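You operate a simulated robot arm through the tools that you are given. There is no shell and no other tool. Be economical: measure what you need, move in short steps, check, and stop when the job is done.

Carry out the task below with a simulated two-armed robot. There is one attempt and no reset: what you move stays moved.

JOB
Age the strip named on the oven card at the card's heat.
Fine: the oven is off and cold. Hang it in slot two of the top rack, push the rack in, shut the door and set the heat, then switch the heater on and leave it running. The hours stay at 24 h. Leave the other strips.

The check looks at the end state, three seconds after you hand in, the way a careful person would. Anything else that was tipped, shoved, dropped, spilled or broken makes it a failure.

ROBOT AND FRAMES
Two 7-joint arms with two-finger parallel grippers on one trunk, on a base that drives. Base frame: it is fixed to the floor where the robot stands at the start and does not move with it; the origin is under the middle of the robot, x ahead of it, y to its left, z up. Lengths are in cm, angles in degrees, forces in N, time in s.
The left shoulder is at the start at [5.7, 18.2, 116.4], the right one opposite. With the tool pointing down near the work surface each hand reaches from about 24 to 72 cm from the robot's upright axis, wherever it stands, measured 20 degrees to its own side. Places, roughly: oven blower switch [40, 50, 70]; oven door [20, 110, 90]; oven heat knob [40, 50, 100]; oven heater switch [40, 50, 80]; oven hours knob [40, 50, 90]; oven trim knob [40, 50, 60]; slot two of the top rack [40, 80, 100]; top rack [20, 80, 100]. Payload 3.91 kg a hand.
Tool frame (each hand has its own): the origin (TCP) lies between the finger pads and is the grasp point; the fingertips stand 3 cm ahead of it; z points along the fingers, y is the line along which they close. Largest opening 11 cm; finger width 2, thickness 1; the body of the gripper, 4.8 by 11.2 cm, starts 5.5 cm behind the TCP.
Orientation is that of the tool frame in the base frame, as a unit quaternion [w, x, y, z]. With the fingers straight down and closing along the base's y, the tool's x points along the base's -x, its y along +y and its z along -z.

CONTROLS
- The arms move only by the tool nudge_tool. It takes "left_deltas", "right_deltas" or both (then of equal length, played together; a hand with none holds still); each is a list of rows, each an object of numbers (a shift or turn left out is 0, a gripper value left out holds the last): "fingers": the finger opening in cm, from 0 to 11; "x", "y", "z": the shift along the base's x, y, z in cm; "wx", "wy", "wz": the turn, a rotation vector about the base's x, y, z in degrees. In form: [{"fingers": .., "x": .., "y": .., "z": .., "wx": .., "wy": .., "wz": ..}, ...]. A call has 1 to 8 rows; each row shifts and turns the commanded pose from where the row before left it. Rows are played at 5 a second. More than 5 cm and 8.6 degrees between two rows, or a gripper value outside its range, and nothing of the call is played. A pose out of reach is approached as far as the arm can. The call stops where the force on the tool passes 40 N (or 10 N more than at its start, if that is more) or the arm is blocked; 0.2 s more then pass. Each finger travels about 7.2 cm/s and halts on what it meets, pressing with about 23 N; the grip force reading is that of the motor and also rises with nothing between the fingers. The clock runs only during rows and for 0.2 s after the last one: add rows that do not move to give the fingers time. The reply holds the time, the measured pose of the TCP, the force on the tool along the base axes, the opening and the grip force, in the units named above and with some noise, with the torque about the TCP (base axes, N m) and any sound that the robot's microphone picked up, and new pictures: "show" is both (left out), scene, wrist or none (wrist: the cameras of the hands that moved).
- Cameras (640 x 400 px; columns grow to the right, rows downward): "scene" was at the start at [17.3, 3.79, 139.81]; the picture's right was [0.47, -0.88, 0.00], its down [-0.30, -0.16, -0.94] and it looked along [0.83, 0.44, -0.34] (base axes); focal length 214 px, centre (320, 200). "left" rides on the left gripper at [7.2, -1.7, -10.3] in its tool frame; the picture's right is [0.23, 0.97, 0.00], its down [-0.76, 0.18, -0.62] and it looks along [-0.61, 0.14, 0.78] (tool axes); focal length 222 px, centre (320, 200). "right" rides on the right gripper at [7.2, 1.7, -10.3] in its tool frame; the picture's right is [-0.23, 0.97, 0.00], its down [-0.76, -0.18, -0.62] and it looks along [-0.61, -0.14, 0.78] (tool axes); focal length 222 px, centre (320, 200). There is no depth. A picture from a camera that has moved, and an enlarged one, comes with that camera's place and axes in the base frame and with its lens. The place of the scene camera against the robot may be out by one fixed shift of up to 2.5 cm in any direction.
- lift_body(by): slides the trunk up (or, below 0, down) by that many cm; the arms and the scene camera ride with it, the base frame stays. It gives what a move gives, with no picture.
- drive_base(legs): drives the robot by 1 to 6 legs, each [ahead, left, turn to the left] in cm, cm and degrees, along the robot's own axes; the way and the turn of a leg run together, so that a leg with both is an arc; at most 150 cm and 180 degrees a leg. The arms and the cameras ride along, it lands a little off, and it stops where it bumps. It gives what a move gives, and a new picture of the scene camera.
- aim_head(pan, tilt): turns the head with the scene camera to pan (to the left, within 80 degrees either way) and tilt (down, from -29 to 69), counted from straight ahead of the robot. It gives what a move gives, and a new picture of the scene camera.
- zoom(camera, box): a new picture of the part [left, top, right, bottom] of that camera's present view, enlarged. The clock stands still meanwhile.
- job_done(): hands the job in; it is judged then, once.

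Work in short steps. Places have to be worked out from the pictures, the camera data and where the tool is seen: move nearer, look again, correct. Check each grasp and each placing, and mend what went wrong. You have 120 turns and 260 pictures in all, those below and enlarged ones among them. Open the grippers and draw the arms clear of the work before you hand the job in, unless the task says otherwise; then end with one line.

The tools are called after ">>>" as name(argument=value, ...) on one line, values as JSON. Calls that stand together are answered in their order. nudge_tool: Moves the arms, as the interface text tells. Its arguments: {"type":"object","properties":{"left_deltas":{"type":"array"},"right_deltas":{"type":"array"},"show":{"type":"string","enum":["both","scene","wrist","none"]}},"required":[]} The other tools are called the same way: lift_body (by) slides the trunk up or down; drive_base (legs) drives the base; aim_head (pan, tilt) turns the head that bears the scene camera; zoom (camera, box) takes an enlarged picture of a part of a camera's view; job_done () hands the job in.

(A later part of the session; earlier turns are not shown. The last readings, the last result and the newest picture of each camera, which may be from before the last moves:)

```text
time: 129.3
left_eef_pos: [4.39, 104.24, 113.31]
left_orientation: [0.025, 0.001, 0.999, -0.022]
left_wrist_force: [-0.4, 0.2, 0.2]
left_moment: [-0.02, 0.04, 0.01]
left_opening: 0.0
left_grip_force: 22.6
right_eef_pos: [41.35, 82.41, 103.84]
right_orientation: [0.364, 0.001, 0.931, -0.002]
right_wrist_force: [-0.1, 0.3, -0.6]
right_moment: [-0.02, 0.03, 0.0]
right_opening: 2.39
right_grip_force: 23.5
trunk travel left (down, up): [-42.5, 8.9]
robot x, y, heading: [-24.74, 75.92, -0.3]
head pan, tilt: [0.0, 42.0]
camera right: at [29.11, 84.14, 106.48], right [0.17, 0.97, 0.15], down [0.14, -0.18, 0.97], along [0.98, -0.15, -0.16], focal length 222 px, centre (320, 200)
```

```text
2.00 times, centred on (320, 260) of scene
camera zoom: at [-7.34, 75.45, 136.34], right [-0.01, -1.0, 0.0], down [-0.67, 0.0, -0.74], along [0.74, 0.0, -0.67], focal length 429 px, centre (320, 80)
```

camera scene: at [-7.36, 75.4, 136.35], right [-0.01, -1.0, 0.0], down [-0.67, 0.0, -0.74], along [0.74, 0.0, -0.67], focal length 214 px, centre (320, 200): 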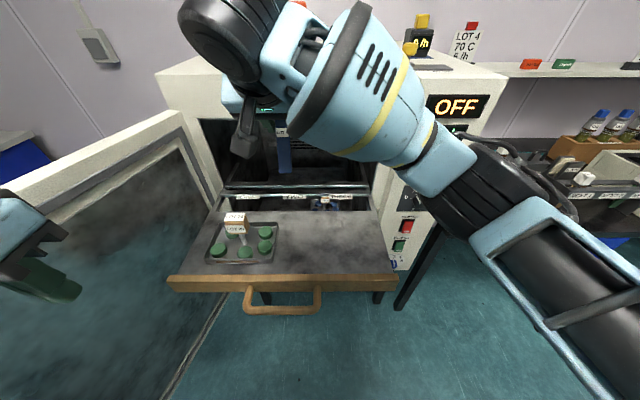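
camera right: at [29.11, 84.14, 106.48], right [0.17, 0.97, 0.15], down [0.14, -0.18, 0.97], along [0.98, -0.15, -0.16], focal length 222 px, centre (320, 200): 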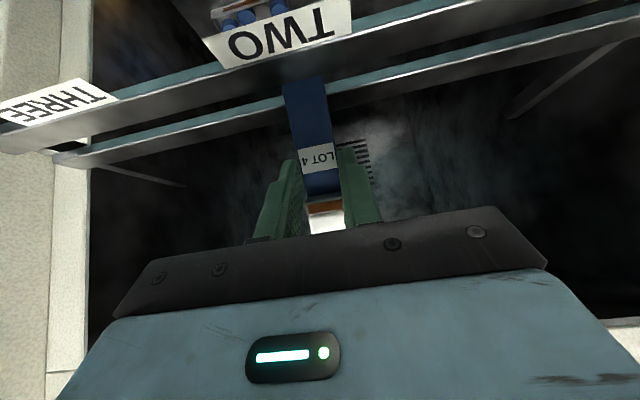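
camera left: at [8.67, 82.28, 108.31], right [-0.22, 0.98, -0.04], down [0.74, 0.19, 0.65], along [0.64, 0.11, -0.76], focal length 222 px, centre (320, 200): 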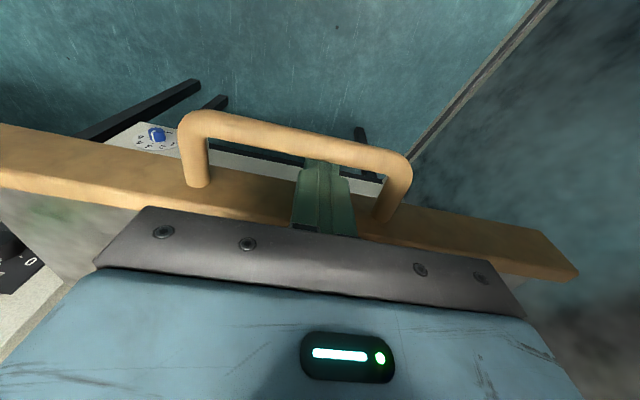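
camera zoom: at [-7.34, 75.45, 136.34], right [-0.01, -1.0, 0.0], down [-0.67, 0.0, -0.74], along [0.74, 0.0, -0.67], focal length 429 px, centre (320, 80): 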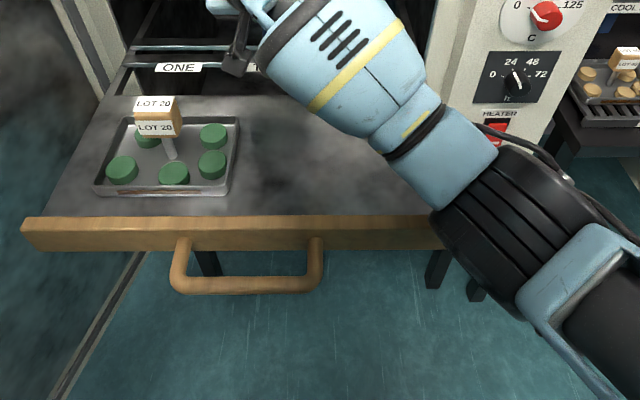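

Lower in small steps, watching tracking.

>>> nudge_tool(right_deltas=[{"z": -0.8, "x": -0.1}, {"z": -0.8, "x": -0.1}, {"z": 0}], show="none")

```text
time: 130.1
left_eef_pos: [4.61, 104.23, 113.35]
left_orientation: [0.025, 0.002, 1.0, -0.019]
left_wrist_force: [0.0, 0.1, 1.4]
left_moment: [-0.03, 0.04, 0.02]
left_opening: 0.01
left_grip_force: 23.2
right_eef_pos: [41.13, 82.47, 102.09]
right_orientation: [0.363, 0.001, 0.932, -0.001]
right_wrist_force: [-0.7, 0.7, -0.4]
right_moment: [-0.01, 0.03, -0.02]
right_opening: 2.41
right_grip_force: 22.9
trunk travel left (down, up): [-42.5, 8.9]
robot x, y, heading: [-24.84, 76.4, -0.4]
head pan, tilt: [0.0, 42.0]
```

Tracking is exact. Lower another 1 cm and look at the cap/fingertips relative to the bars.

>>> nudge_tool(right_deltas=[{"z": -0.6}, {"z": -0.5}, {"z": 0}], show="wrist")

```text
time: 130.9
left_eef_pos: [4.47, 104.13, 113.31]
left_orientation: [0.025, 0.002, 0.999, -0.02]
left_wrist_force: [-0.3, 0.5, 0.2]
left_moment: [0.03, 0.01, 0.01]
left_opening: 0.0
left_grip_force: 22.8
right_eef_pos: [41.17, 82.43, 101.12]
right_orientation: [0.364, 0.002, 0.932, -0.002]
right_wrist_force: [-1.3, -1.0, -1.0]
right_moment: [-0.03, 0.04, 0.01]
right_opening: 2.41
right_grip_force: 23.2
trunk travel left (down, up): [-42.5, 8.9]
robot x, y, heading: [-24.51, 76.09, -0.3]
head pan, tilt: [0.0, 42.0]
camera right: at [28.9, 84.2, 103.76], right [0.17, 0.97, 0.15], down [0.14, -0.18, 0.97], along [0.98, -0.15, -0.16], focal length 222 px, centre (320, 200)
```

right: 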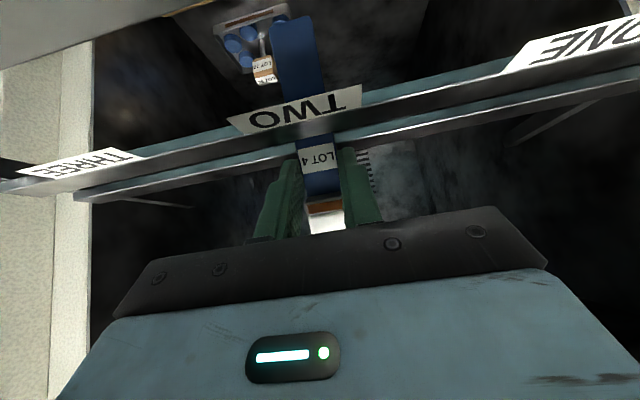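

Lower a further 0.7 cm, then release; the strip will slide ~3.4 cm down its gap onto the bars.

>>> nudge_tool(right_deltas=[{"z": -0.4}, {"z": -0.3}, {"z": 0}, {"fingers": 3}, {"fingers": 3.8}, {"z": 0}, {"z": 0}], show="wrist")

```text
time: 132.5
left_eef_pos: [4.5, 104.35, 113.17]
left_orientation: [0.025, 0.0, 0.999, -0.02]
left_wrist_force: [0.0, -0.1, 0.6]
left_moment: [-0.01, 0.01, 0.01]
left_opening: 0.0
left_grip_force: 23.2
right_eef_pos: [41.15, 82.4, 100.53]
right_orientation: [0.364, 0.002, 0.932, -0.002]
right_wrist_force: [-0.5, 0.0, -0.4]
right_moment: [0.0, 0.03, 0.02]
right_opening: 3.8
right_grip_force: 0.1
trunk travel left (down, up): [-42.5, 8.9]
robot x, y, heading: [-24.89, 76.17, -0.2]
head pan, tilt: [0.0, 42.0]
camera right: at [28.9, 84.22, 103.09], right [0.17, 0.97, 0.15], down [0.14, -0.18, 0.97], along [0.98, -0.15, -0.16], focal length 222 px, centre (320, 200)
```

right: 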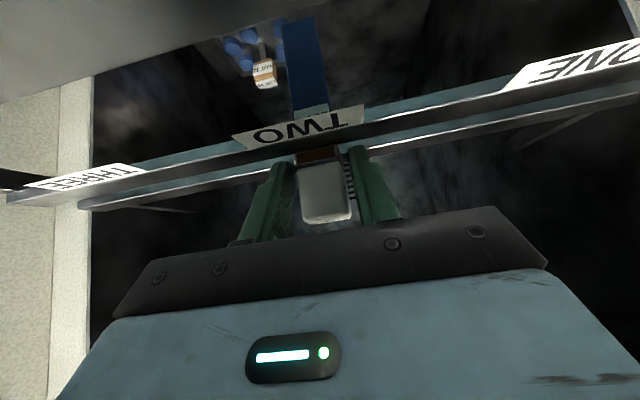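

Cap dropped onto the bars. Open a bit more, withdraw along the finger axis, and verify.

>>> nudge_tool(right_deltas=[{"fingers": 5.5}, {"x": -0.7, "z": 0.75}, {"x": -1.4, "z": 1.5}, {"x": -2, "z": 2.2}, {"x": -2.5, "z": 2.6}, {"x": -3, "z": 3}, {"x": -3, "z": 3}], show="wrist")

>>> zoom(camera="scene", box=[230, 140, 350, 220])

```text
time: 134.1
left_eef_pos: [4.53, 104.29, 113.19]
left_orientation: [0.025, 0.002, 0.999, -0.021]
left_wrist_force: [0.3, 0.1, -0.3]
left_moment: [0.01, 0.01, -0.02]
left_opening: 0.0
left_grip_force: 23.0
right_eef_pos: [31.52, 81.25, 111.24]
right_orientation: [0.36, 0.013, 0.933, -0.02]
right_wrist_force: [0.5, 0.4, 0.7]
right_moment: [-0.02, -0.02, -0.04]
right_opening: 5.51
right_grip_force: 0.0
right hand out of reach, approached as far as the arm can: row 7
trunk travel left (down, up): [-42.5, 8.9]
robot x, y, heading: [-24.93, 76.13, -0.0]
head pan, tilt: [0.0, 42.0]
camera right: at [19.36, 83.56, 113.92], right [0.21, 0.97, 0.12], down [0.14, -0.16, 0.98], along [0.97, -0.18, -0.17], focal length 222 px, centre (320, 200)
```

right: 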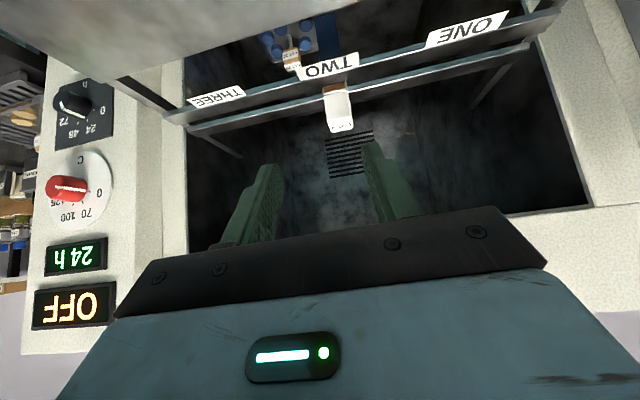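

```text
5.00 times, centred on (290, 180) of scene
camera zoom: at [-7.33, 75.46, 136.34], right [-0.01, -1.0, 0.0], down [-0.67, 0.0, -0.74], along [0.74, 0.0, -0.67], focal length 1072 px, centre (470, 300)
```

zoom: 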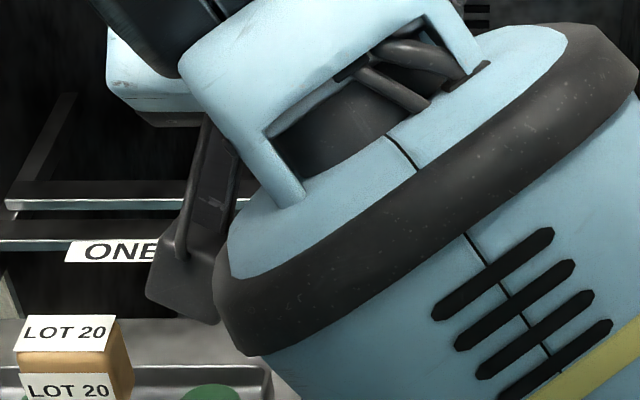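

LOT 4 hangs upright in slot TWO. Now push the rack in: close the right fingers, back the base off 22 cm, and set the fingertips on the rack's front board (inside the handle loop).

>>> nudge_tool(right_deltas=[{"z": 2, "fingers": 0}, {"z": 2}, {"z": 0}], show="none")

>>> drive_base(legs=[[-22, 0, 0]])

```text
time: 134.9
left_eef_pos: [4.49, 104.29, 113.29]
left_orientation: [0.026, 0.002, 0.999, -0.021]
left_wrist_force: [0.1, -0.5, 0.1]
left_moment: [0.02, 0.0, -0.01]
left_opening: 0.0
left_grip_force: 22.9
right_eef_pos: [33.02, 81.81, 114.92]
right_orientation: [0.359, 0.014, 0.933, -0.017]
right_wrist_force: [-0.8, -0.5, -0.3]
right_moment: [0.01, -0.01, -0.06]
right_opening: 0.01
right_grip_force: 23.1
right hand out of reach, approached as far as the arm can: row 1, 2
trunk travel left (down, up): [-42.5, 8.9]
robot x, y, heading: [-24.73, 76.06, -0.2]
head pan, tilt: [0.0, 42.0]
```

```text
time: 136.6
left_eef_pos: [-17.25, 104.39, 113.18]
left_orientation: [0.025, 0.001, 0.999, -0.021]
left_wrist_force: [0.2, -0.8, -0.5]
left_moment: [0.0, -0.01, 0.0]
left_opening: 0.01
left_grip_force: 23.5
right_eef_pos: [11.2, 81.83, 115.46]
right_orientation: [0.363, 0.017, 0.931, -0.016]
right_wrist_force: [-0.3, 0.2, -0.4]
right_moment: [-0.01, 0.01, 0.01]
right_opening: 0.03
right_grip_force: 23.1
trunk travel left (down, up): [-42.5, 8.9]
robot x, y, heading: [-46.73, 76.37, -0.5]
head pan, tilt: [0.0, 42.0]
camera scene: at [-29.18, 75.58, 136.35], right [-0.01, -1.0, 0.0], down [-0.67, 0.0, -0.74], along [0.74, 0.0, -0.67], focal length 214 px, centre (320, 200)
```

scene: 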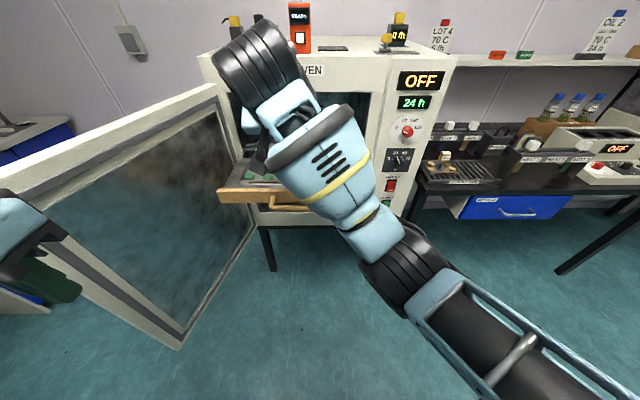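

Lower the right hand to the board level in front of it.

>>> nudge_tool(right_deltas=[{"x": -2.2, "z": -3}, {"x": -2, "z": -3}, {"z": -3}, {"z": -3}, {"z": -2}, {"z": 0}], show="wrist")

```text
time: 138.2
left_eef_pos: [-17.37, 104.37, 113.29]
left_orientation: [0.026, 0.002, 0.999, -0.021]
left_wrist_force: [-0.3, 0.0, -0.4]
left_moment: [0.0, -0.01, 0.02]
left_opening: 0.01
left_grip_force: 22.8
right_eef_pos: [9.56, 78.3, 100.6]
right_orientation: [0.376, 0.033, 0.924, -0.053]
right_wrist_force: [-1.7, 0.0, 8.8]
right_moment: [-0.03, -0.06, -0.02]
right_opening: 0.0
right_grip_force: 22.9
right hand out of reach, approached as far as the arm can: row 1
trunk travel left (down, up): [-42.5, 8.9]
robot x, y, heading: [-46.71, 76.36, -0.5]
head pan, tilt: [0.0, 42.0]
stopped in row 6 (right hand): the arm was blocked; the commanded pose is now the measured one
camera right: at [-2.6, 81.39, 102.75], right [0.26, 0.96, 0.09], down [0.09, -0.12, 0.99], along [0.96, -0.25, -0.12], focal length 222 px, centre (320, 200)
```

right: 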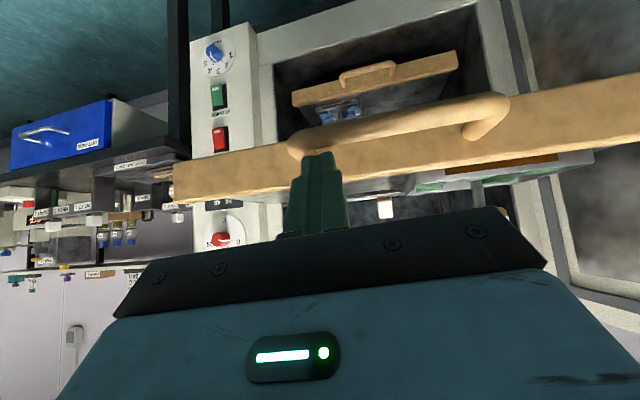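

The arm drifted at its wrist limit; reduce the tilt to ~32° and recentre (y≈82).

>>> nudge_tool(right_deltas=[{"z": 2, "x": -1}, {"wy": 6, "y": 1, "wz": 2, "wx": 1.5}, {"wy": 6, "y": 1.5, "wz": 2, "wx": 1.5}, {"y": 1.2, "wz": 2, "wx": 1, "x": -0.5}, {"z": 0}], show="none")

```text
time: 139.6
left_eef_pos: [-17.36, 104.36, 113.24]
left_orientation: [0.026, 0.001, 0.999, -0.021]
left_wrist_force: [0.2, -0.5, 0.8]
left_moment: [-0.01, -0.01, 0.01]
left_opening: 0.0
left_grip_force: 22.8
right_eef_pos: [9.38, 79.3, 101.32]
right_orientation: [0.276, 0.007, 0.961, -0.031]
right_wrist_force: [-0.6, 0.1, 0.5]
right_moment: [0.01, 0.0, -0.01]
right_opening: 0.0
right_grip_force: 22.8
trunk travel left (down, up): [-42.5, 8.9]
robot x, y, heading: [-46.92, 76.46, -0.6]
head pan, tilt: [0.0, 42.0]
stopped in row 5 (right hand): the arm was blocked; the commanded pose is now the measured one
```

Reach is too folded at this distance; back the base 9 cm and extend the hand forward instead.

>>> nudge_tool(right_deltas=[{"z": 2}, {"z": 2}], show="none")

>>> drive_base(legs=[[-9, 0, 0.5]])

>>> nudge_tool(right_deltas=[{"x": 2, "y": 1}, {"x": 2, "y": 1, "wz": 1.5}, {"x": 2, "y": 0.5, "wz": 1.5}, {"z": 0}], show="wrist")

```text
time: 140.3
left_eef_pos: [-17.34, 104.22, 113.3]
left_orientation: [0.025, 0.003, 0.999, -0.022]
left_wrist_force: [0.0, 0.1, -0.5]
left_moment: [0.01, -0.01, 0.02]
left_opening: 0.0
left_grip_force: 22.9
right_eef_pos: [11.17, 77.13, 103.48]
right_orientation: [0.274, 0.019, 0.96, -0.053]
right_wrist_force: [0.1, 0.2, 0.1]
right_moment: [-0.01, 0.03, 0.0]
right_opening: 0.01
right_grip_force: 22.5
right hand out of reach, approached as far as the arm can: row 2
trunk travel left (down, up): [-42.5, 8.9]
robot x, y, heading: [-46.11, 76.06, -0.6]
head pan, tilt: [0.0, 42.0]
stopped in row 2 (right hand): the arm was blocked; the commanded pose is now the measured one
```

```text
time: 141.4
left_eef_pos: [-26.32, 104.66, 113.15]
left_orientation: [0.025, -0.003, 0.999, -0.021]
left_wrist_force: [-0.1, -0.2, -0.4]
left_moment: [0.03, -0.02, 0.02]
left_opening: 0.03
left_grip_force: 23.3
right_eef_pos: [2.31, 77.6, 103.58]
right_orientation: [0.274, 0.015, 0.96, -0.052]
right_wrist_force: [-0.7, -0.6, 0.1]
right_moment: [-0.02, -0.01, -0.01]
right_opening: 0.0
right_grip_force: 22.9
trunk travel left (down, up): [-42.5, 8.9]
robot x, y, heading: [-55.36, 76.04, -0.1]
head pan, tilt: [0.0, 42.0]
camera scene: at [-38.01, 75.74, 136.35], right [0.0, -1.0, 0.0], down [-0.67, 0.0, -0.74], along [0.74, 0.0, -0.67], focal length 214 px, centre (320, 200)
```

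scene: 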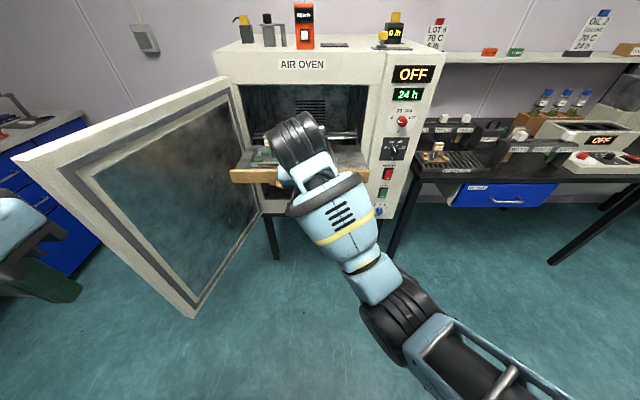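

```text
time: 142.7
left_eef_pos: [-26.24, 104.56, 113.28]
left_orientation: [0.025, -0.003, 0.999, -0.021]
left_wrist_force: [-0.4, -0.3, -0.1]
left_moment: [0.0, 0.0, 0.0]
left_opening: 0.02
left_grip_force: 22.5
right_eef_pos: [9.21, 77.79, 102.35]
right_orientation: [0.269, 0.002, 0.961, -0.061]
right_wrist_force: [-0.2, 0.5, 0.0]
right_moment: [0.0, -0.01, -0.04]
right_opening: 0.02
right_grip_force: 23.4
trunk travel left (down, up): [-42.5, 8.9]
robot x, y, heading: [-55.44, 76.39, 0.1]
head pan, tilt: [0.0, 42.0]
stopped in row 4 (right hand): the arm was blocked; the commanded pose is now the measured one
camera right: at [-2.24, 80.55, 107.15], right [0.23, 0.97, 0.0], down [0.32, -0.08, 0.94], along [0.92, -0.22, -0.33], focal length 222 px, centre (320, 200)
```

right: 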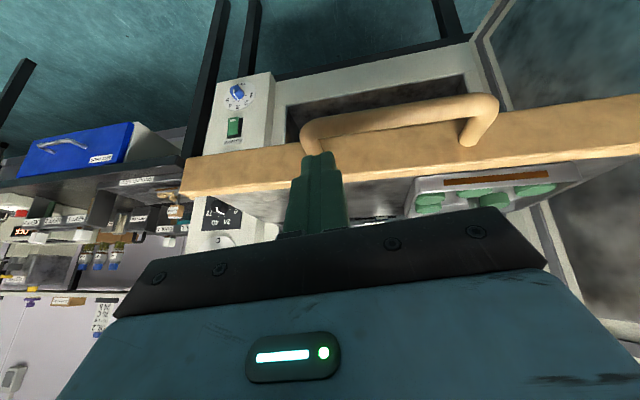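

I'll instead push on the front of the handle bar (x≈7.9, z≈97) with the tilted fingers. Move back 4.5 then down 4.5.

>>> nudge_tool(right_deltas=[{"x": -2.2}, {"x": -2.3}, {"z": -2}, {"z": -2}, {"z": -0.5}, {"z": 0}], show="wrist")

```text
time: 144.1
left_eef_pos: [-26.29, 104.74, 113.28]
left_orientation: [0.026, -0.003, 0.999, -0.021]
left_wrist_force: [-0.3, 0.5, -0.2]
left_moment: [-0.01, -0.01, 0.02]
left_opening: 0.01
left_grip_force: 22.8
right_eef_pos: [5.61, 76.1, 98.18]
right_orientation: [0.277, 0.013, 0.958, -0.073]
right_wrist_force: [-0.2, 0.6, 0.3]
right_moment: [0.05, -0.02, -0.02]
right_opening: 0.0
right_grip_force: 23.2
trunk travel left (down, up): [-42.5, 8.9]
robot x, y, heading: [-55.64, 76.16, 0.1]
head pan, tilt: [0.0, 42.0]
camera right: at [-5.87, 79.19, 102.75], right [0.26, 0.97, -0.01], down [0.3, -0.07, 0.95], along [0.92, -0.25, -0.31], focal length 222 px, centre (320, 200)
```

right: 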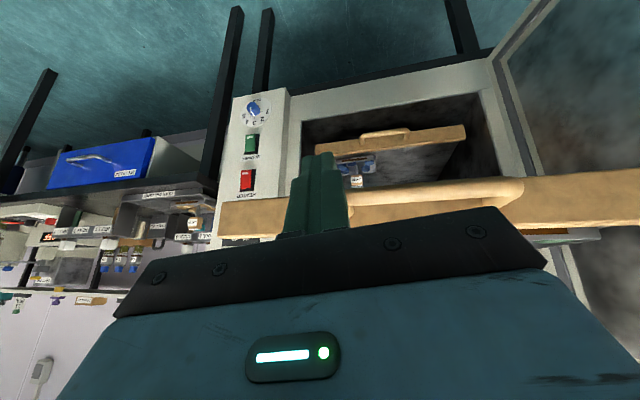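

Shift the base 3.5 cm left so the finger is well on the bar, then drive forward to push the rack in.

>>> drive_base(legs=[[0, 3.5, 0], [20, 0, 0]])

```text
time: 146.2
left_eef_pos: [-6.75, 108.25, 113.21]
left_orientation: [0.026, -0.005, 0.999, -0.021]
left_wrist_force: [0.9, 0.4, -0.6]
left_moment: [-0.01, 0.0, -0.01]
left_opening: 0.0
left_grip_force: 22.9
right_eef_pos: [24.96, 79.82, 97.64]
right_orientation: [0.273, 0.009, 0.959, -0.074]
right_wrist_force: [0.6, -1.1, -0.3]
right_moment: [0.02, 0.04, -0.01]
right_opening: 0.02
right_grip_force: 23.3
trunk travel left (down, up): [-42.5, 8.9]
robot x, y, heading: [-35.65, 79.73, 0.3]
head pan, tilt: [0.0, 42.0]
camera scene: at [-18.32, 79.32, 136.34], right [0.0, -1.0, 0.0], down [-0.67, 0.0, -0.74], along [0.74, 0.0, -0.67], focal length 214 px, centre (320, 200)
```

scene: 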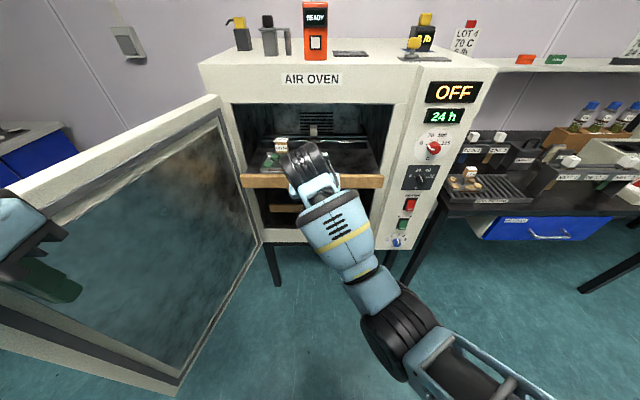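

The rack is sliding in nicely. Push another 13 cm.

>>> drive_base(legs=[[13, 0, 0]])

```text
time: 147.5
left_eef_pos: [6.32, 108.29, 113.33]
left_orientation: [0.026, -0.003, 0.999, -0.021]
left_wrist_force: [0.2, -0.3, -0.6]
left_moment: [0.01, 0.02, 0.0]
left_opening: 0.0
left_grip_force: 23.1
right_eef_pos: [38.11, 79.69, 97.41]
right_orientation: [0.272, 0.01, 0.959, -0.077]
right_wrist_force: [-0.3, -1.1, 0.0]
right_moment: [0.0, -0.01, 0.0]
right_opening: 0.0
right_grip_force: 22.9
trunk travel left (down, up): [-42.5, 8.9]
robot x, y, heading: [-22.73, 79.91, 0.4]
head pan, tilt: [0.0, 42.0]
camera scene: at [-5.23, 79.36, 136.34], right [0.0, -1.0, 0.0], down [-0.67, 0.0, -0.74], along [0.74, 0.0, -0.67], focal length 214 px, centre (320, 200)
```

scene: 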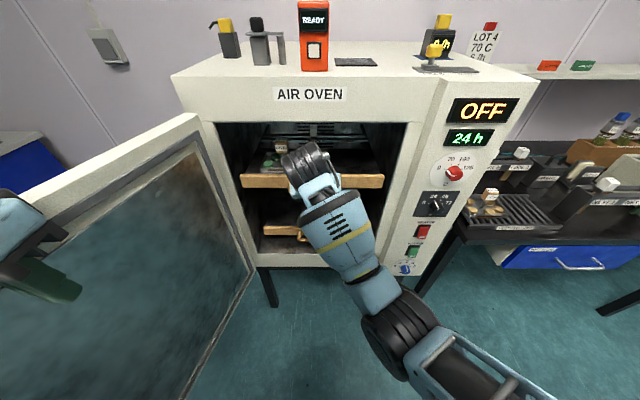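

Still moving freely with wrist clear of the lintel. Push 5 cm more toward the stop.

>>> drive_base(legs=[[5, 0, 0]])

>>> zoom(camera="right", box=[0, 0, 640, 400])

```text
time: 148.4
left_eef_pos: [11.57, 107.99, 113.15]
left_orientation: [0.026, -0.004, 0.999, -0.02]
left_wrist_force: [-0.2, 0.4, -0.5]
left_moment: [-0.01, -0.02, 0.04]
left_opening: 0.0
left_grip_force: 22.9
right_eef_pos: [43.35, 79.16, 97.44]
right_orientation: [0.272, 0.011, 0.959, -0.076]
right_wrist_force: [-1.3, 0.1, 0.1]
right_moment: [-0.03, 0.03, 0.01]
right_opening: 0.0
right_grip_force: 23.0
trunk travel left (down, up): [-42.5, 8.9]
robot x, y, heading: [-17.75, 79.68, 0.2]
head pan, tilt: [0.0, 42.0]
camera scene: at [-0.01, 78.94, 136.33], right [0.0, -1.0, 0.0], down [-0.67, 0.0, -0.74], along [0.74, 0.0, -0.67], focal length 214 px, centre (320, 200)
```

scene: 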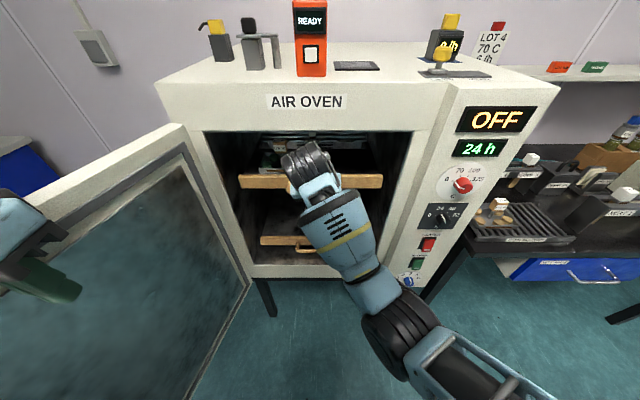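

```text
1.00 times, centred on (320, 200) of right (not enlarged: the box is as wide or as high as the picture)
camera zoom: at [31.92, 82.37, 102.04], right [0.26, 0.97, -0.02], down [0.31, -0.07, 0.95], along [0.91, -0.25, -0.32], focal length 222 px, centre (320, 200)
```

zoom: 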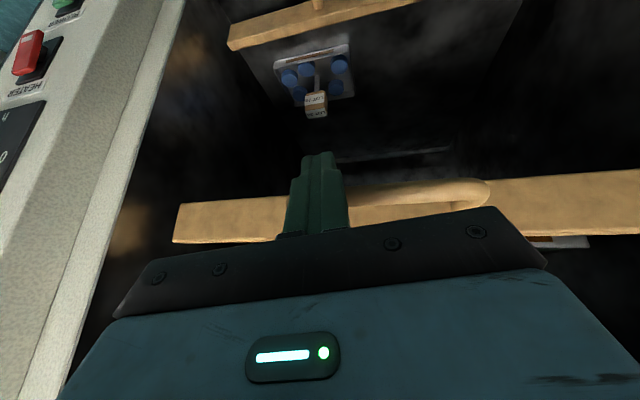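

Rack board ≈ x 49.5; the lower rack's board sits at ≈ 51. Push ~3 cm more to seat it.

>>> drive_base(legs=[[3, 0, 0]])

```text
time: 149.4
left_eef_pos: [13.88, 107.81, 113.45]
left_orientation: [0.027, -0.003, 1.0, -0.016]
left_wrist_force: [0.6, 0.5, 1.1]
left_moment: [0.02, -0.02, -0.01]
left_opening: 0.01
left_grip_force: 22.7
right_eef_pos: [45.59, 79.18, 97.19]
right_orientation: [0.264, 0.011, 0.961, -0.078]
right_wrist_force: [0.2, -0.1, 0.7]
right_moment: [-0.02, 0.04, 0.0]
right_opening: 0.0
right_grip_force: 23.0
trunk travel left (down, up): [-42.5, 8.9]
robot x, y, heading: [-14.57, 79.78, 0.3]
head pan, tilt: [0.0, 42.0]
stopped in leg 1: the force on the tool passed its limit at 78 N (the readings are from after the stop); the commanded pose is now the measured one
camera scene: at [2.4, 78.78, 136.41], right [0.01, -1.0, 0.0], down [-0.67, 0.0, -0.75], along [0.75, 0.01, -0.67], focal length 214 px, centre (320, 200)
```

scene: 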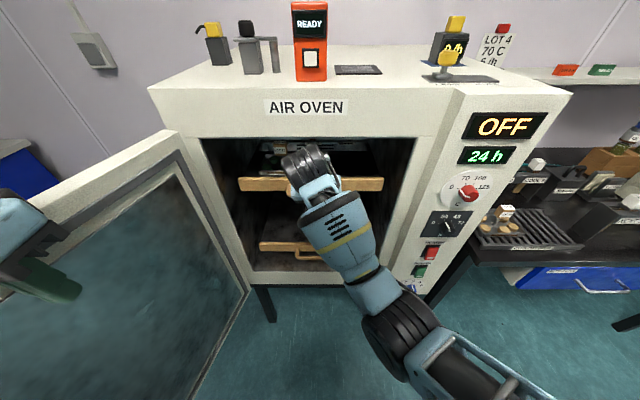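

Firm stop reached (78 N): the rack is fully in. Now back off with the base and tuck the right hand to the right side.

>>> drive_base(legs=[[-28, 0, 0]])

>>> nudge_tool(right_deltas=[{"y": -3.5, "z": 2.5, "wy": 4, "wz": 4}, {"y": -3.5, "z": 2.5, "wy": 4, "wz": 4}, {"y": -4, "z": 2, "wy": 4}, {"y": -4, "z": 2, "wy": 4}, {"y": -4, "z": 2, "wy": 4}, {"y": -4, "z": 1, "wy": 4}, {"y": -4, "z": 1, "wy": 4}, {"y": -4, "z": 1, "wy": 2.5}], show="none")

>>> aim_head(pan=25, tilt=35)

```text
time: 151.4
left_eef_pos: [-13.32, 108.24, 113.31]
left_orientation: [0.026, -0.005, 0.999, -0.018]
left_wrist_force: [-0.9, 0.6, 0.5]
left_moment: [0.01, 0.01, 0.04]
left_opening: 0.0
left_grip_force: 23.0
right_eef_pos: [18.21, 79.66, 96.95]
right_orientation: [0.263, 0.008, 0.962, -0.079]
right_wrist_force: [-0.1, 0.1, -0.8]
right_moment: [-0.01, -0.01, 0.02]
right_opening: 0.0
right_grip_force: 23.5
trunk travel left (down, up): [-42.5, 8.9]
robot x, y, heading: [-42.2, 79.6, 0.5]
head pan, tilt: [0.0, 42.0]
camera scene: at [-24.84, 79.24, 136.35], right [0.01, -1.0, 0.0], down [-0.67, -0.01, -0.74], along [0.74, 0.01, -0.67], focal length 214 px, centre (320, 200)
```

scene: 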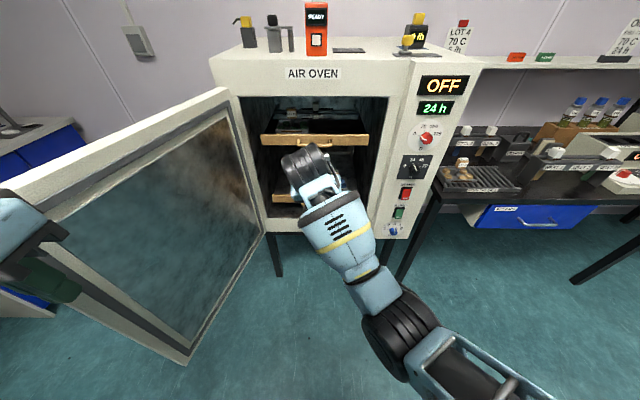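

```text
time: 153.2
left_eef_pos: [-13.29, 108.08, 113.34]
left_orientation: [0.025, -0.005, 1.0, -0.018]
left_wrist_force: [0.2, 0.7, -0.4]
left_moment: [-0.03, -0.04, -0.02]
left_opening: 0.01
left_grip_force: 23.0
right_eef_pos: [22.24, 48.34, 108.82]
right_orientation: [0.005, -0.075, 0.996, -0.047]
right_wrist_force: [0.6, -0.2, 0.2]
right_moment: [0.02, -0.03, 0.0]
right_opening: 0.0
right_grip_force: 23.1
right hand out of reach, approached as far as the arm can: row 3, 4, 5
trunk travel left (down, up): [-42.5, 8.9]
robot x, y, heading: [-42.28, 79.61, 0.3]
head pan, tilt: [0.0, 42.0]
```

```text
time: 154.1
left_eef_pos: [-13.32, 108.1, 113.22]
left_orientation: [0.025, -0.006, 1.0, -0.018]
left_wrist_force: [-0.8, 0.7, 1.2]
left_moment: [0.01, 0.0, 0.02]
left_opening: 0.01
left_grip_force: 22.8
right_eef_pos: [22.37, 48.43, 108.75]
right_orientation: [0.006, -0.074, 0.996, -0.048]
right_wrist_force: [0.0, -0.2, 0.5]
right_moment: [0.0, 0.01, -0.02]
right_opening: 0.01
right_grip_force: 23.3
trunk travel left (down, up): [-42.5, 8.9]
robot x, y, heading: [-42.1, 79.47, 0.4]
head pan, tilt: [25.0, 35.0]
camera scene: at [-25.21, 82.93, 137.39], right [0.43, -0.9, 0.0], down [-0.52, -0.25, -0.82], along [0.74, 0.35, -0.57], focal length 214 px, centre (320, 200)
```

scene: 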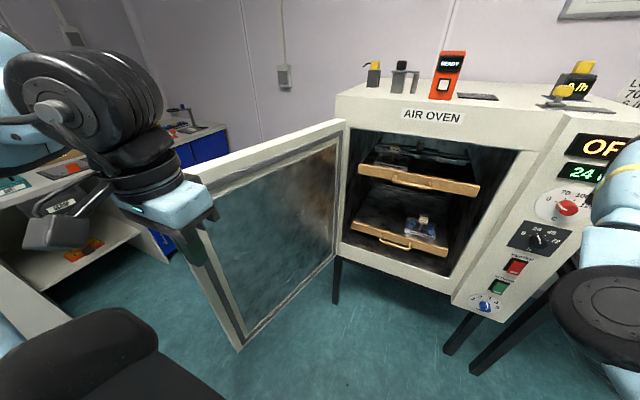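

Door hinge ≈ (43, 107), free end ≈ (−11, 120), top z≈118. I bring the left hand around the free edge to the door's outer side, and tuck the right hand in closer.

>>> nudge_tool(left_deltas=[{"x": -3.5, "z": 1}, {"x": -3.5}, {"y": 4.5}, {"y": 4.5}, {"y": 4.5}, {"y": 4.5}, {"y": 4.5}, {"y": 3}], right_deltas=[{"x": -4, "z": 1}, {"x": -4, "z": 1}, {"x": -4, "z": 1}, {"x": -4, "z": 1}, {"x": -4, "z": 1}, {"x": -4, "z": 1}, {"x": -3}, {"x": 0}], show="none")

>>> nudge_tool(left_deltas=[{"x": 4}, {"x": 4}, {"x": 4}, {"x": 3}, {"z": 0}], show="scene")

```text
time: 154.8
left_eef_pos: [-18.67, 110.52, 116.3]
left_orientation: [0.027, -0.013, 0.999, -0.022]
left_wrist_force: [0.5, -1.0, 0.8]
left_moment: [-0.01, -0.06, 0.0]
left_opening: 0.01
left_grip_force: 22.8
left hand out of reach, approached as far as the arm can: row 2
right_eef_pos: [15.09, 43.87, 110.55]
right_orientation: [-0.003, -0.058, 0.997, -0.052]
right_wrist_force: [-0.1, -0.1, 0.2]
right_moment: [-0.02, -0.01, -0.04]
right_opening: 0.0
right_grip_force: 22.9
right hand out of reach, approached as far as the arm can: row 2, 3
trunk travel left (down, up): [-42.5, 8.9]
robot x, y, heading: [-42.15, 79.61, 0.3]
head pan, tilt: [25.0, 35.0]
stopped in row 3 (left hand): the force on the tool passed its limit at 74 N (the readings are from after the stop); the commanded pose is now the measured one
```

```text
time: 156.0
left_eef_pos: [-3.7, 110.21, 116.55]
left_orientation: [0.027, -0.012, 0.999, -0.021]
left_wrist_force: [-0.2, 0.7, 0.2]
left_moment: [-0.01, -0.04, -0.02]
left_opening: 0.0
left_grip_force: 22.7
right_eef_pos: [15.02, 43.85, 110.53]
right_orientation: [-0.002, -0.058, 0.997, -0.052]
right_wrist_force: [0.3, -0.4, 0.4]
right_moment: [0.01, 0.01, -0.04]
right_opening: 0.0
right_grip_force: 22.9
trunk travel left (down, up): [-42.5, 8.9]
robot x, y, heading: [-42.15, 79.8, 0.3]
head pan, tilt: [25.0, 35.0]
camera scene: at [-25.28, 82.97, 137.41], right [0.43, -0.9, 0.0], down [-0.52, -0.25, -0.82], along [0.74, 0.35, -0.57], focal length 214 px, centre (320, 200)
```

scene: 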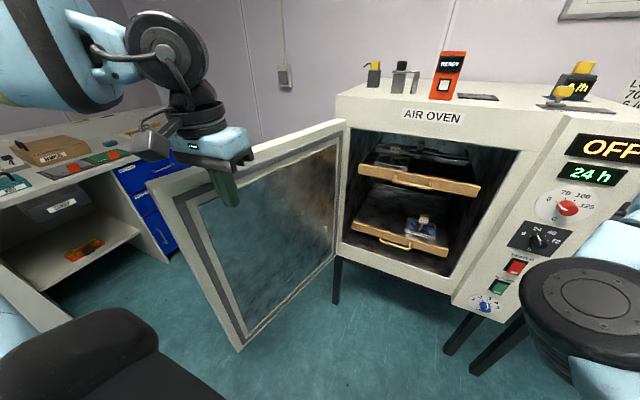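

The door stands between hinge (43,107) and free end (−9,124.5). Simpler: straddle its top edge with the open left gripper from above, then drag it with base moves. Raise and move over the edge.

>>> nudge_tool(left_deltas=[{"z": 4, "fingers": 11}, {"z": 4}, {"y": 4}, {"y": 4}, {"y": 3.3, "x": 1}, {"z": 0}], show="both")

```text
time: 157.4
left_eef_pos: [-2.46, 121.48, 124.47]
left_orientation: [0.027, -0.013, 0.999, -0.022]
left_wrist_force: [-0.4, -1.1, 0.1]
left_moment: [0.02, 0.01, 0.0]
left_opening: 10.99
left_grip_force: 0.0
right_eef_pos: [15.02, 43.8, 110.44]
right_orientation: [-0.003, -0.058, 0.997, -0.053]
right_wrist_force: [-0.2, 0.0, -0.2]
right_moment: [0.03, 0.0, 0.01]
right_opening: 0.0
right_grip_force: 22.9
trunk travel left (down, up): [-42.5, 8.9]
robot x, y, heading: [-41.91, 79.54, 0.0]
head pan, tilt: [25.0, 35.0]
camera scene: at [-25.24, 82.91, 137.4], right [0.43, -0.9, 0.0], down [-0.52, -0.25, -0.82], along [0.74, 0.35, -0.57], focal length 214 px, centre (320, 200)
camera left: at [-10.22, 120.04, 134.52], right [-0.25, 0.97, -0.06], down [0.72, 0.22, 0.65], along [0.65, 0.12, -0.75], focal length 222 px, centre (320, 200)
```

scene: 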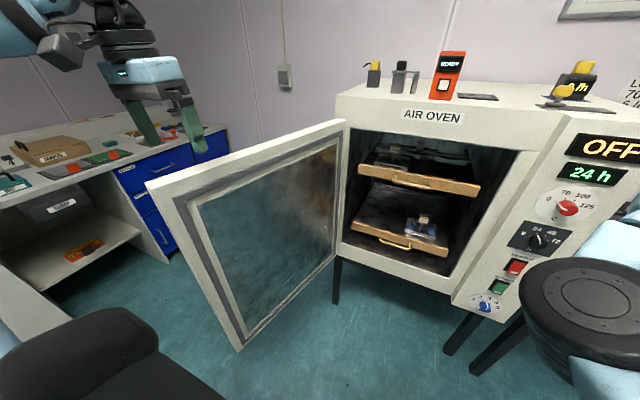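
left: 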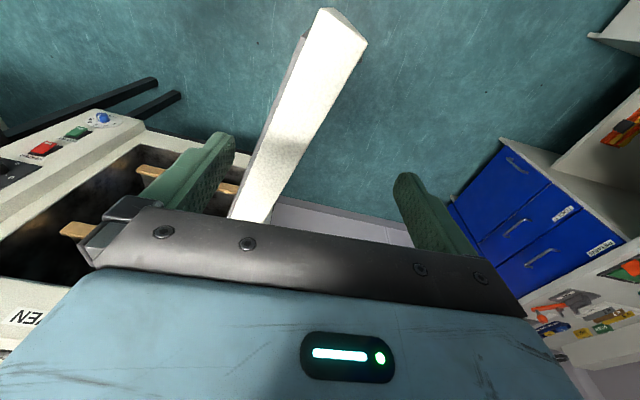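

The door edge is at y≈118.5 here; shift the hand −2.5 in y and lower it over the edge.

>>> nudge_tool(left_deltas=[{"y": -2.6}, {"z": -3}, {"z": -3}, {"z": -3}, {"z": 0}], show="none")

>>> drive_base(legs=[[-1, -14, 0], [2.8, -15, 0]])

```text
time: 158.6
left_eef_pos: [-2.64, 119.03, 115.34]
left_orientation: [0.027, -0.013, 0.999, -0.022]
left_wrist_force: [-0.8, -0.2, -0.7]
left_moment: [-0.01, 0.0, -0.03]
left_opening: 11.03
left_grip_force: 0.0
right_eef_pos: [14.93, 43.8, 110.48]
right_orientation: [-0.003, -0.057, 0.997, -0.052]
right_wrist_force: [0.3, 0.4, 0.1]
right_moment: [0.0, -0.01, 0.02]
right_opening: 0.0
right_grip_force: 23.1
trunk travel left (down, up): [-42.5, 8.9]
robot x, y, heading: [-42.69, 79.5, 0.7]
head pan, tilt: [25.0, 35.0]
```

```text
time: 162.0
left_eef_pos: [-0.5, 90.08, 115.45]
left_orientation: [0.028, -0.011, 0.999, -0.022]
left_wrist_force: [-0.4, -0.7, 0.3]
left_moment: [0.0, -0.02, 0.0]
left_opening: 11.02
left_grip_force: 0.0
right_eef_pos: [16.96, 14.83, 110.44]
right_orientation: [-0.003, -0.057, 0.997, -0.053]
right_wrist_force: [-0.5, -0.3, 0.1]
right_moment: [-0.02, -0.03, 0.02]
right_opening: 0.03
right_grip_force: 22.7
trunk travel left (down, up): [-42.5, 8.9]
robot x, y, heading: [-40.1, 50.47, 0.3]
head pan, tilt: [25.0, 35.0]
camera scene: at [-23.23, 54.02, 137.4], right [0.43, -0.9, 0.0], down [-0.52, -0.25, -0.82], along [0.74, 0.35, -0.57], focal length 214 px, centre (320, 200)
```

scene: 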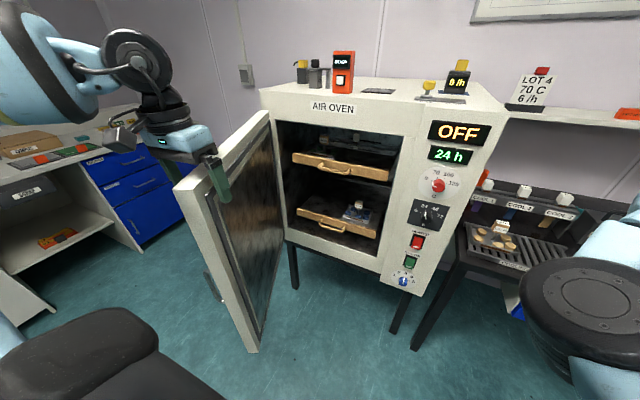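

The door is swinging closed. Continue along the arc.

>>> drive_base(legs=[[8.2, -13, 0], [5.5, -6, 0]])

```text
time: 164.6
left_eef_pos: [13.29, 71.42, 115.43]
left_orientation: [0.027, -0.012, 0.999, -0.021]
left_wrist_force: [0.1, 0.3, -0.4]
left_moment: [0.01, 0.0, 0.0]
left_opening: 11.0
left_grip_force: 0.1
right_eef_pos: [30.87, -4.09, 110.51]
right_orientation: [-0.003, -0.057, 0.997, -0.053]
right_wrist_force: [0.1, -0.7, -1.3]
right_moment: [0.03, -0.02, 0.02]
right_opening: 0.02
right_grip_force: 23.5
trunk travel left (down, up): [-42.5, 8.9]
robot x, y, heading: [-26.33, 31.64, 0.4]
head pan, tilt: [25.0, 35.0]
camera scene: at [-9.29, 35.21, 137.4], right [0.43, -0.9, 0.0], down [-0.52, -0.25, -0.82], along [0.74, 0.35, -0.57], focal length 214 px, centre (320, 200)
```

scene: 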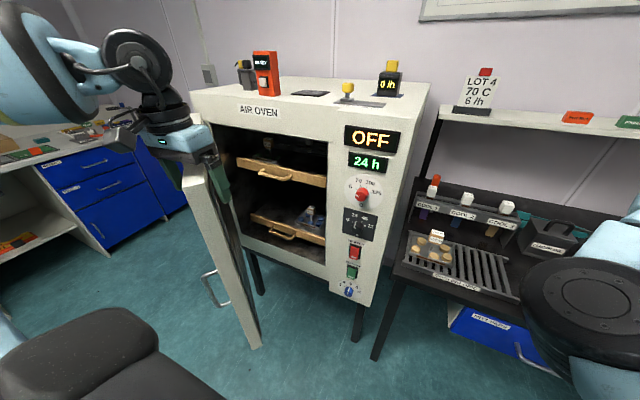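

Door is ~40° from closed. Lift the left hand off, shift to the door's outer side with fingers closed, and tuck the right hand back.

>>> nudge_tool(left_deltas=[{"z": 4.5}, {"z": 4.5}, {"x": -3, "y": 2.5}, {"x": -3, "y": 2.5, "fingers": 0}, {"x": -1}, {"z": -4}, {"z": -4}, {"z": -2}], right_deltas=[{"x": -3, "y": 1, "z": 1}, {"x": -3, "y": 1, "z": 1}, {"x": -3, "y": 1, "z": 1}, {"x": -3, "z": 1}, {"x": -3}, {"x": -3}, {"x": -2}, {"x": 0}], show="scene")

```text
time: 166.4
left_eef_pos: [6.27, 76.26, 114.22]
left_orientation: [0.027, -0.011, 0.999, -0.022]
left_wrist_force: [0.3, -0.8, 0.8]
left_moment: [0.02, 0.04, 0.02]
left_opening: 0.01
left_grip_force: 23.1
right_eef_pos: [14.97, -11.23, 114.71]
right_orientation: [-0.003, -0.038, 0.998, -0.051]
right_wrist_force: [0.1, -0.2, -0.8]
right_moment: [0.0, 0.01, -0.03]
right_opening: 0.01
right_grip_force: 22.9
right hand out of reach, approached as far as the arm can: row 1, 2, 3, 4, 5, 6
trunk travel left (down, up): [-42.5, 8.9]
robot x, y, heading: [-26.32, 32.06, 0.2]
head pan, tilt: [25.0, 35.0]
camera scene: at [-9.26, 35.22, 137.39], right [0.43, -0.9, 0.0], down [-0.52, -0.25, -0.82], along [0.74, 0.35, -0.57], focal length 214 px, centre (320, 200)
```

scene: 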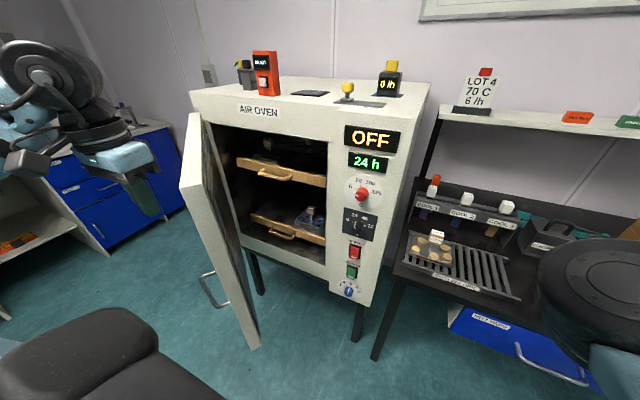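

The left hand is outside the door. Drive forward-right along the arc to push it toward closed.

>>> drive_base(legs=[[14, -10, 0], [9, -4, 0]])

```text
time: 168.7
left_eef_pos: [29.73, 62.18, 114.27]
left_orientation: [0.027, -0.01, 0.999, -0.023]
left_wrist_force: [-0.1, -0.1, 1.1]
left_moment: [-0.02, 0.02, 0.02]
left_opening: 0.01
left_grip_force: 22.8
right_eef_pos: [38.09, -25.21, 114.59]
right_orientation: [-0.005, -0.036, 0.998, -0.053]
right_wrist_force: [0.5, -0.2, 0.0]
right_moment: [-0.01, 0.01, 0.02]
right_opening: 0.0
right_grip_force: 22.7
trunk travel left (down, up): [-42.5, 8.9]
robot x, y, heading: [-2.85, 18.18, 0.1]
head pan, tilt: [25.0, 35.0]
camera scene: at [13.91, 21.19, 137.4], right [0.42, -0.91, 0.0], down [-0.52, -0.24, -0.82], along [0.74, 0.35, -0.57], focal length 214 px, centre (320, 200)
```

scene: 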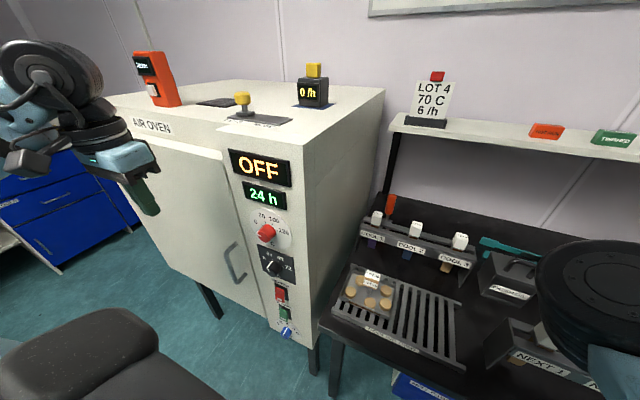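

Almost closed. Push straight forward until it seats (force-limited).

>>> drive_base(legs=[[10, 0, 0]])

```text
time: 169.8
left_eef_pos: [39.49, 62.21, 114.35]
left_orientation: [0.028, -0.011, 0.999, -0.023]
left_wrist_force: [0.6, 0.5, -0.1]
left_moment: [0.02, 0.03, 0.01]
left_opening: 0.0
left_grip_force: 23.2
right_eef_pos: [48.0, -25.44, 114.65]
right_orientation: [-0.005, -0.034, 0.998, -0.054]
right_wrist_force: [-0.1, -0.3, 1.0]
right_moment: [-0.04, 0.0, 0.0]
right_opening: 0.01
right_grip_force: 23.3
trunk travel left (down, up): [-42.5, 8.9]
robot x, y, heading: [6.8, 18.2, 0.3]
head pan, tilt: [25.0, 35.0]
camera scene: at [23.81, 21.26, 137.4], right [0.43, -0.9, 0.0], down [-0.52, -0.24, -0.82], along [0.74, 0.35, -0.57], focal length 214 px, centre (320, 200)
```

scene: 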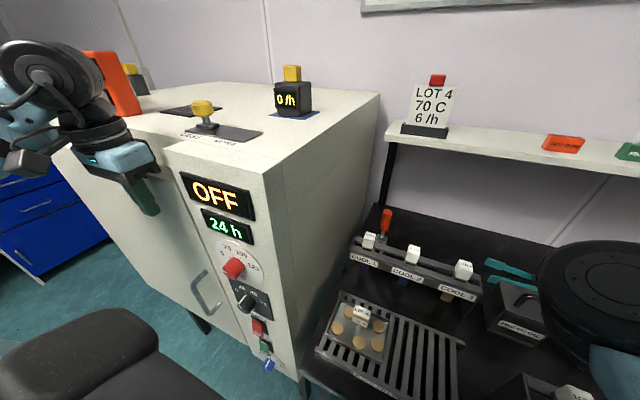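

Continue pushing with the arm in small steps until it meets resistance.

>>> nudge_tool(left_deltas=[{"x": 1}, {"x": 1}, {"x": 1}, {"x": 1}, {"x": 1}, {"x": 0}], show="scene")

```text
time: 170.6
left_eef_pos: [40.98, 62.09, 114.22]
left_orientation: [0.016, -0.008, 1.0, -0.021]
left_wrist_force: [-31.4, 0.9, 11.3]
left_moment: [-0.08, 0.24, -0.26]
left_opening: 0.0
left_grip_force: 23.4
right_eef_pos: [47.53, -25.35, 114.72]
right_orientation: [-0.003, -0.035, 0.998, -0.054]
right_wrist_force: [-0.2, 0.9, 0.9]
right_moment: [-0.01, 0.02, 0.03]
right_opening: 0.0
right_grip_force: 22.8
trunk travel left (down, up): [-42.5, 8.9]
robot x, y, heading: [6.46, 17.71, 0.5]
head pan, tilt: [25.0, 35.0]
stopped in row 3 (left hand): the force on the tool passed its limit at 44 N (the readings are from after the stop); the commanded pose is now the measured one
camera scene: at [23.28, 21.27, 137.48], right [0.43, -0.9, 0.0], down [-0.52, -0.25, -0.82], along [0.74, 0.35, -0.57], focal length 214 px, centre (320, 200)
```

scene: 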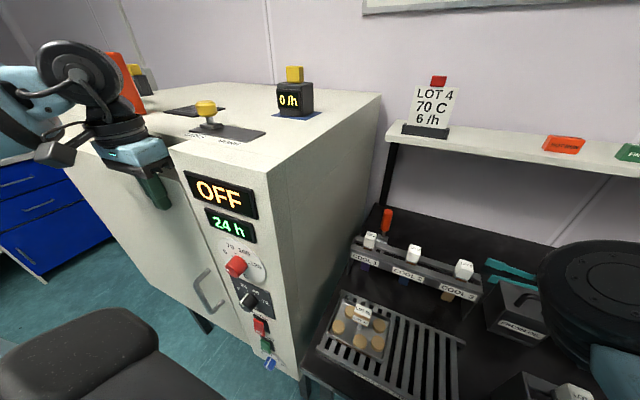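

Door shut with firm contact. Now back off and bring the left hand horizontal in front of the heat knob.

>>> nudge_tool(left_deltas=[{"x": -2}, {"x": -3}], show="none")

>>> drive_base(legs=[[-31, 8, 0]])

>>> nudge_tool(left_deltas=[{"x": 2.5, "y": -3, "wy": -8}, {"x": 2.5, "y": -3, "wy": -8}, {"x": 2.5, "y": -3, "wy": -8}, {"x": 2.5, "y": -3, "wy": -8}, {"x": 2.5, "y": -3, "wy": -8}, {"x": 2.5, "y": -3, "wy": -8}, {"x": 2.5, "y": -3, "wy": -8}, {"x": 2.5, "y": -3, "wy": -8}], show="none")

>>> zoom(camera="scene", box=[240, 100, 480, 280])

```text
time: 171.2
left_eef_pos: [36.48, 62.04, 113.54]
left_orientation: [0.001, -0.006, 1.0, -0.019]
left_wrist_force: [-0.2, 0.7, -3.6]
left_moment: [-0.13, -0.07, -0.01]
left_opening: 0.0
left_grip_force: 23.2
right_eef_pos: [47.78, -25.65, 114.66]
right_orientation: [-0.005, -0.035, 0.998, -0.054]
right_wrist_force: [-0.4, -0.6, -0.3]
right_moment: [0.04, -0.02, 0.06]
right_opening: 0.0
right_grip_force: 22.6
trunk travel left (down, up): [-42.5, 8.9]
robot x, y, heading: [7.06, 18.15, 0.1]
head pan, tilt: [25.0, 35.0]
```

```text
time: 173.4
left_eef_pos: [4.9, 70.1, 114.15]
left_orientation: [0.018, -0.016, 0.999, -0.021]
left_wrist_force: [-1.0, 0.0, 0.1]
left_moment: [0.02, -0.05, -0.04]
left_opening: 0.0
left_grip_force: 23.2
right_eef_pos: [17.46, -17.24, 114.56]
right_orientation: [-0.005, -0.042, 0.998, -0.054]
right_wrist_force: [0.3, 0.0, 0.6]
right_moment: [-0.02, 0.01, 0.02]
right_opening: 0.03
right_grip_force: 23.3
trunk travel left (down, up): [-42.5, 8.9]
robot x, y, heading: [-24.1, 25.7, 1.4]
head pan, tilt: [25.0, 35.0]
camera scene: at [-7.38, 29.04, 137.4], right [0.44, -0.9, 0.0], down [-0.51, -0.25, -0.82], along [0.74, 0.36, -0.57], focal length 214 px, centre (320, 200)
```

scene: 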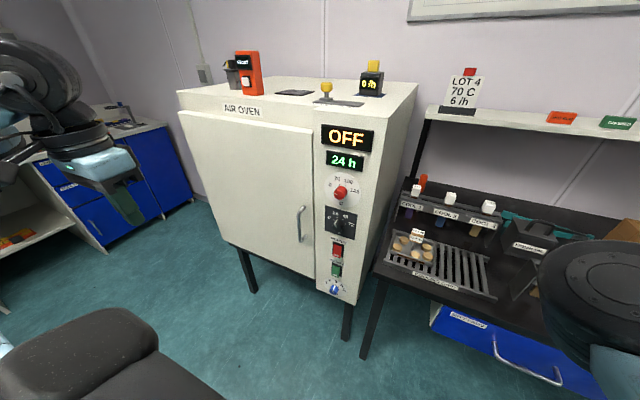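

```text
time: 175.2
left_eef_pos: [24.94, 46.01, 114.14]
left_orientation: [0.545, -0.002, 0.838, -0.026]
left_wrist_force: [0.0, 0.1, 0.3]
left_moment: [0.0, -0.02, -0.02]
left_opening: 0.01
left_grip_force: 22.8
right_eef_pos: [17.56, -17.32, 114.51]
right_orientation: [-0.006, -0.042, 0.998, -0.053]
right_wrist_force: [-0.2, -0.8, -0.3]
right_moment: [0.04, 0.02, 0.02]
right_opening: 0.0
right_grip_force: 23.3
trunk travel left (down, up): [-42.5, 8.9]
robot x, y, heading: [-24.31, 25.84, 1.1]
head pan, tilt: [25.0, 35.0]
```

```text
2.22 times, centred on (360, 190) of scene
camera zoom: at [-7.29, 28.96, 137.39], right [0.44, -0.9, 0.0], down [-0.52, -0.25, -0.82], along [0.73, 0.36, -0.57], focal length 477 px, centre (231, 222)
```

zoom: 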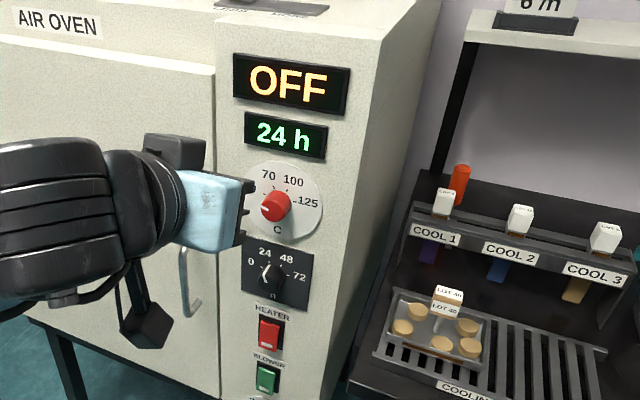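

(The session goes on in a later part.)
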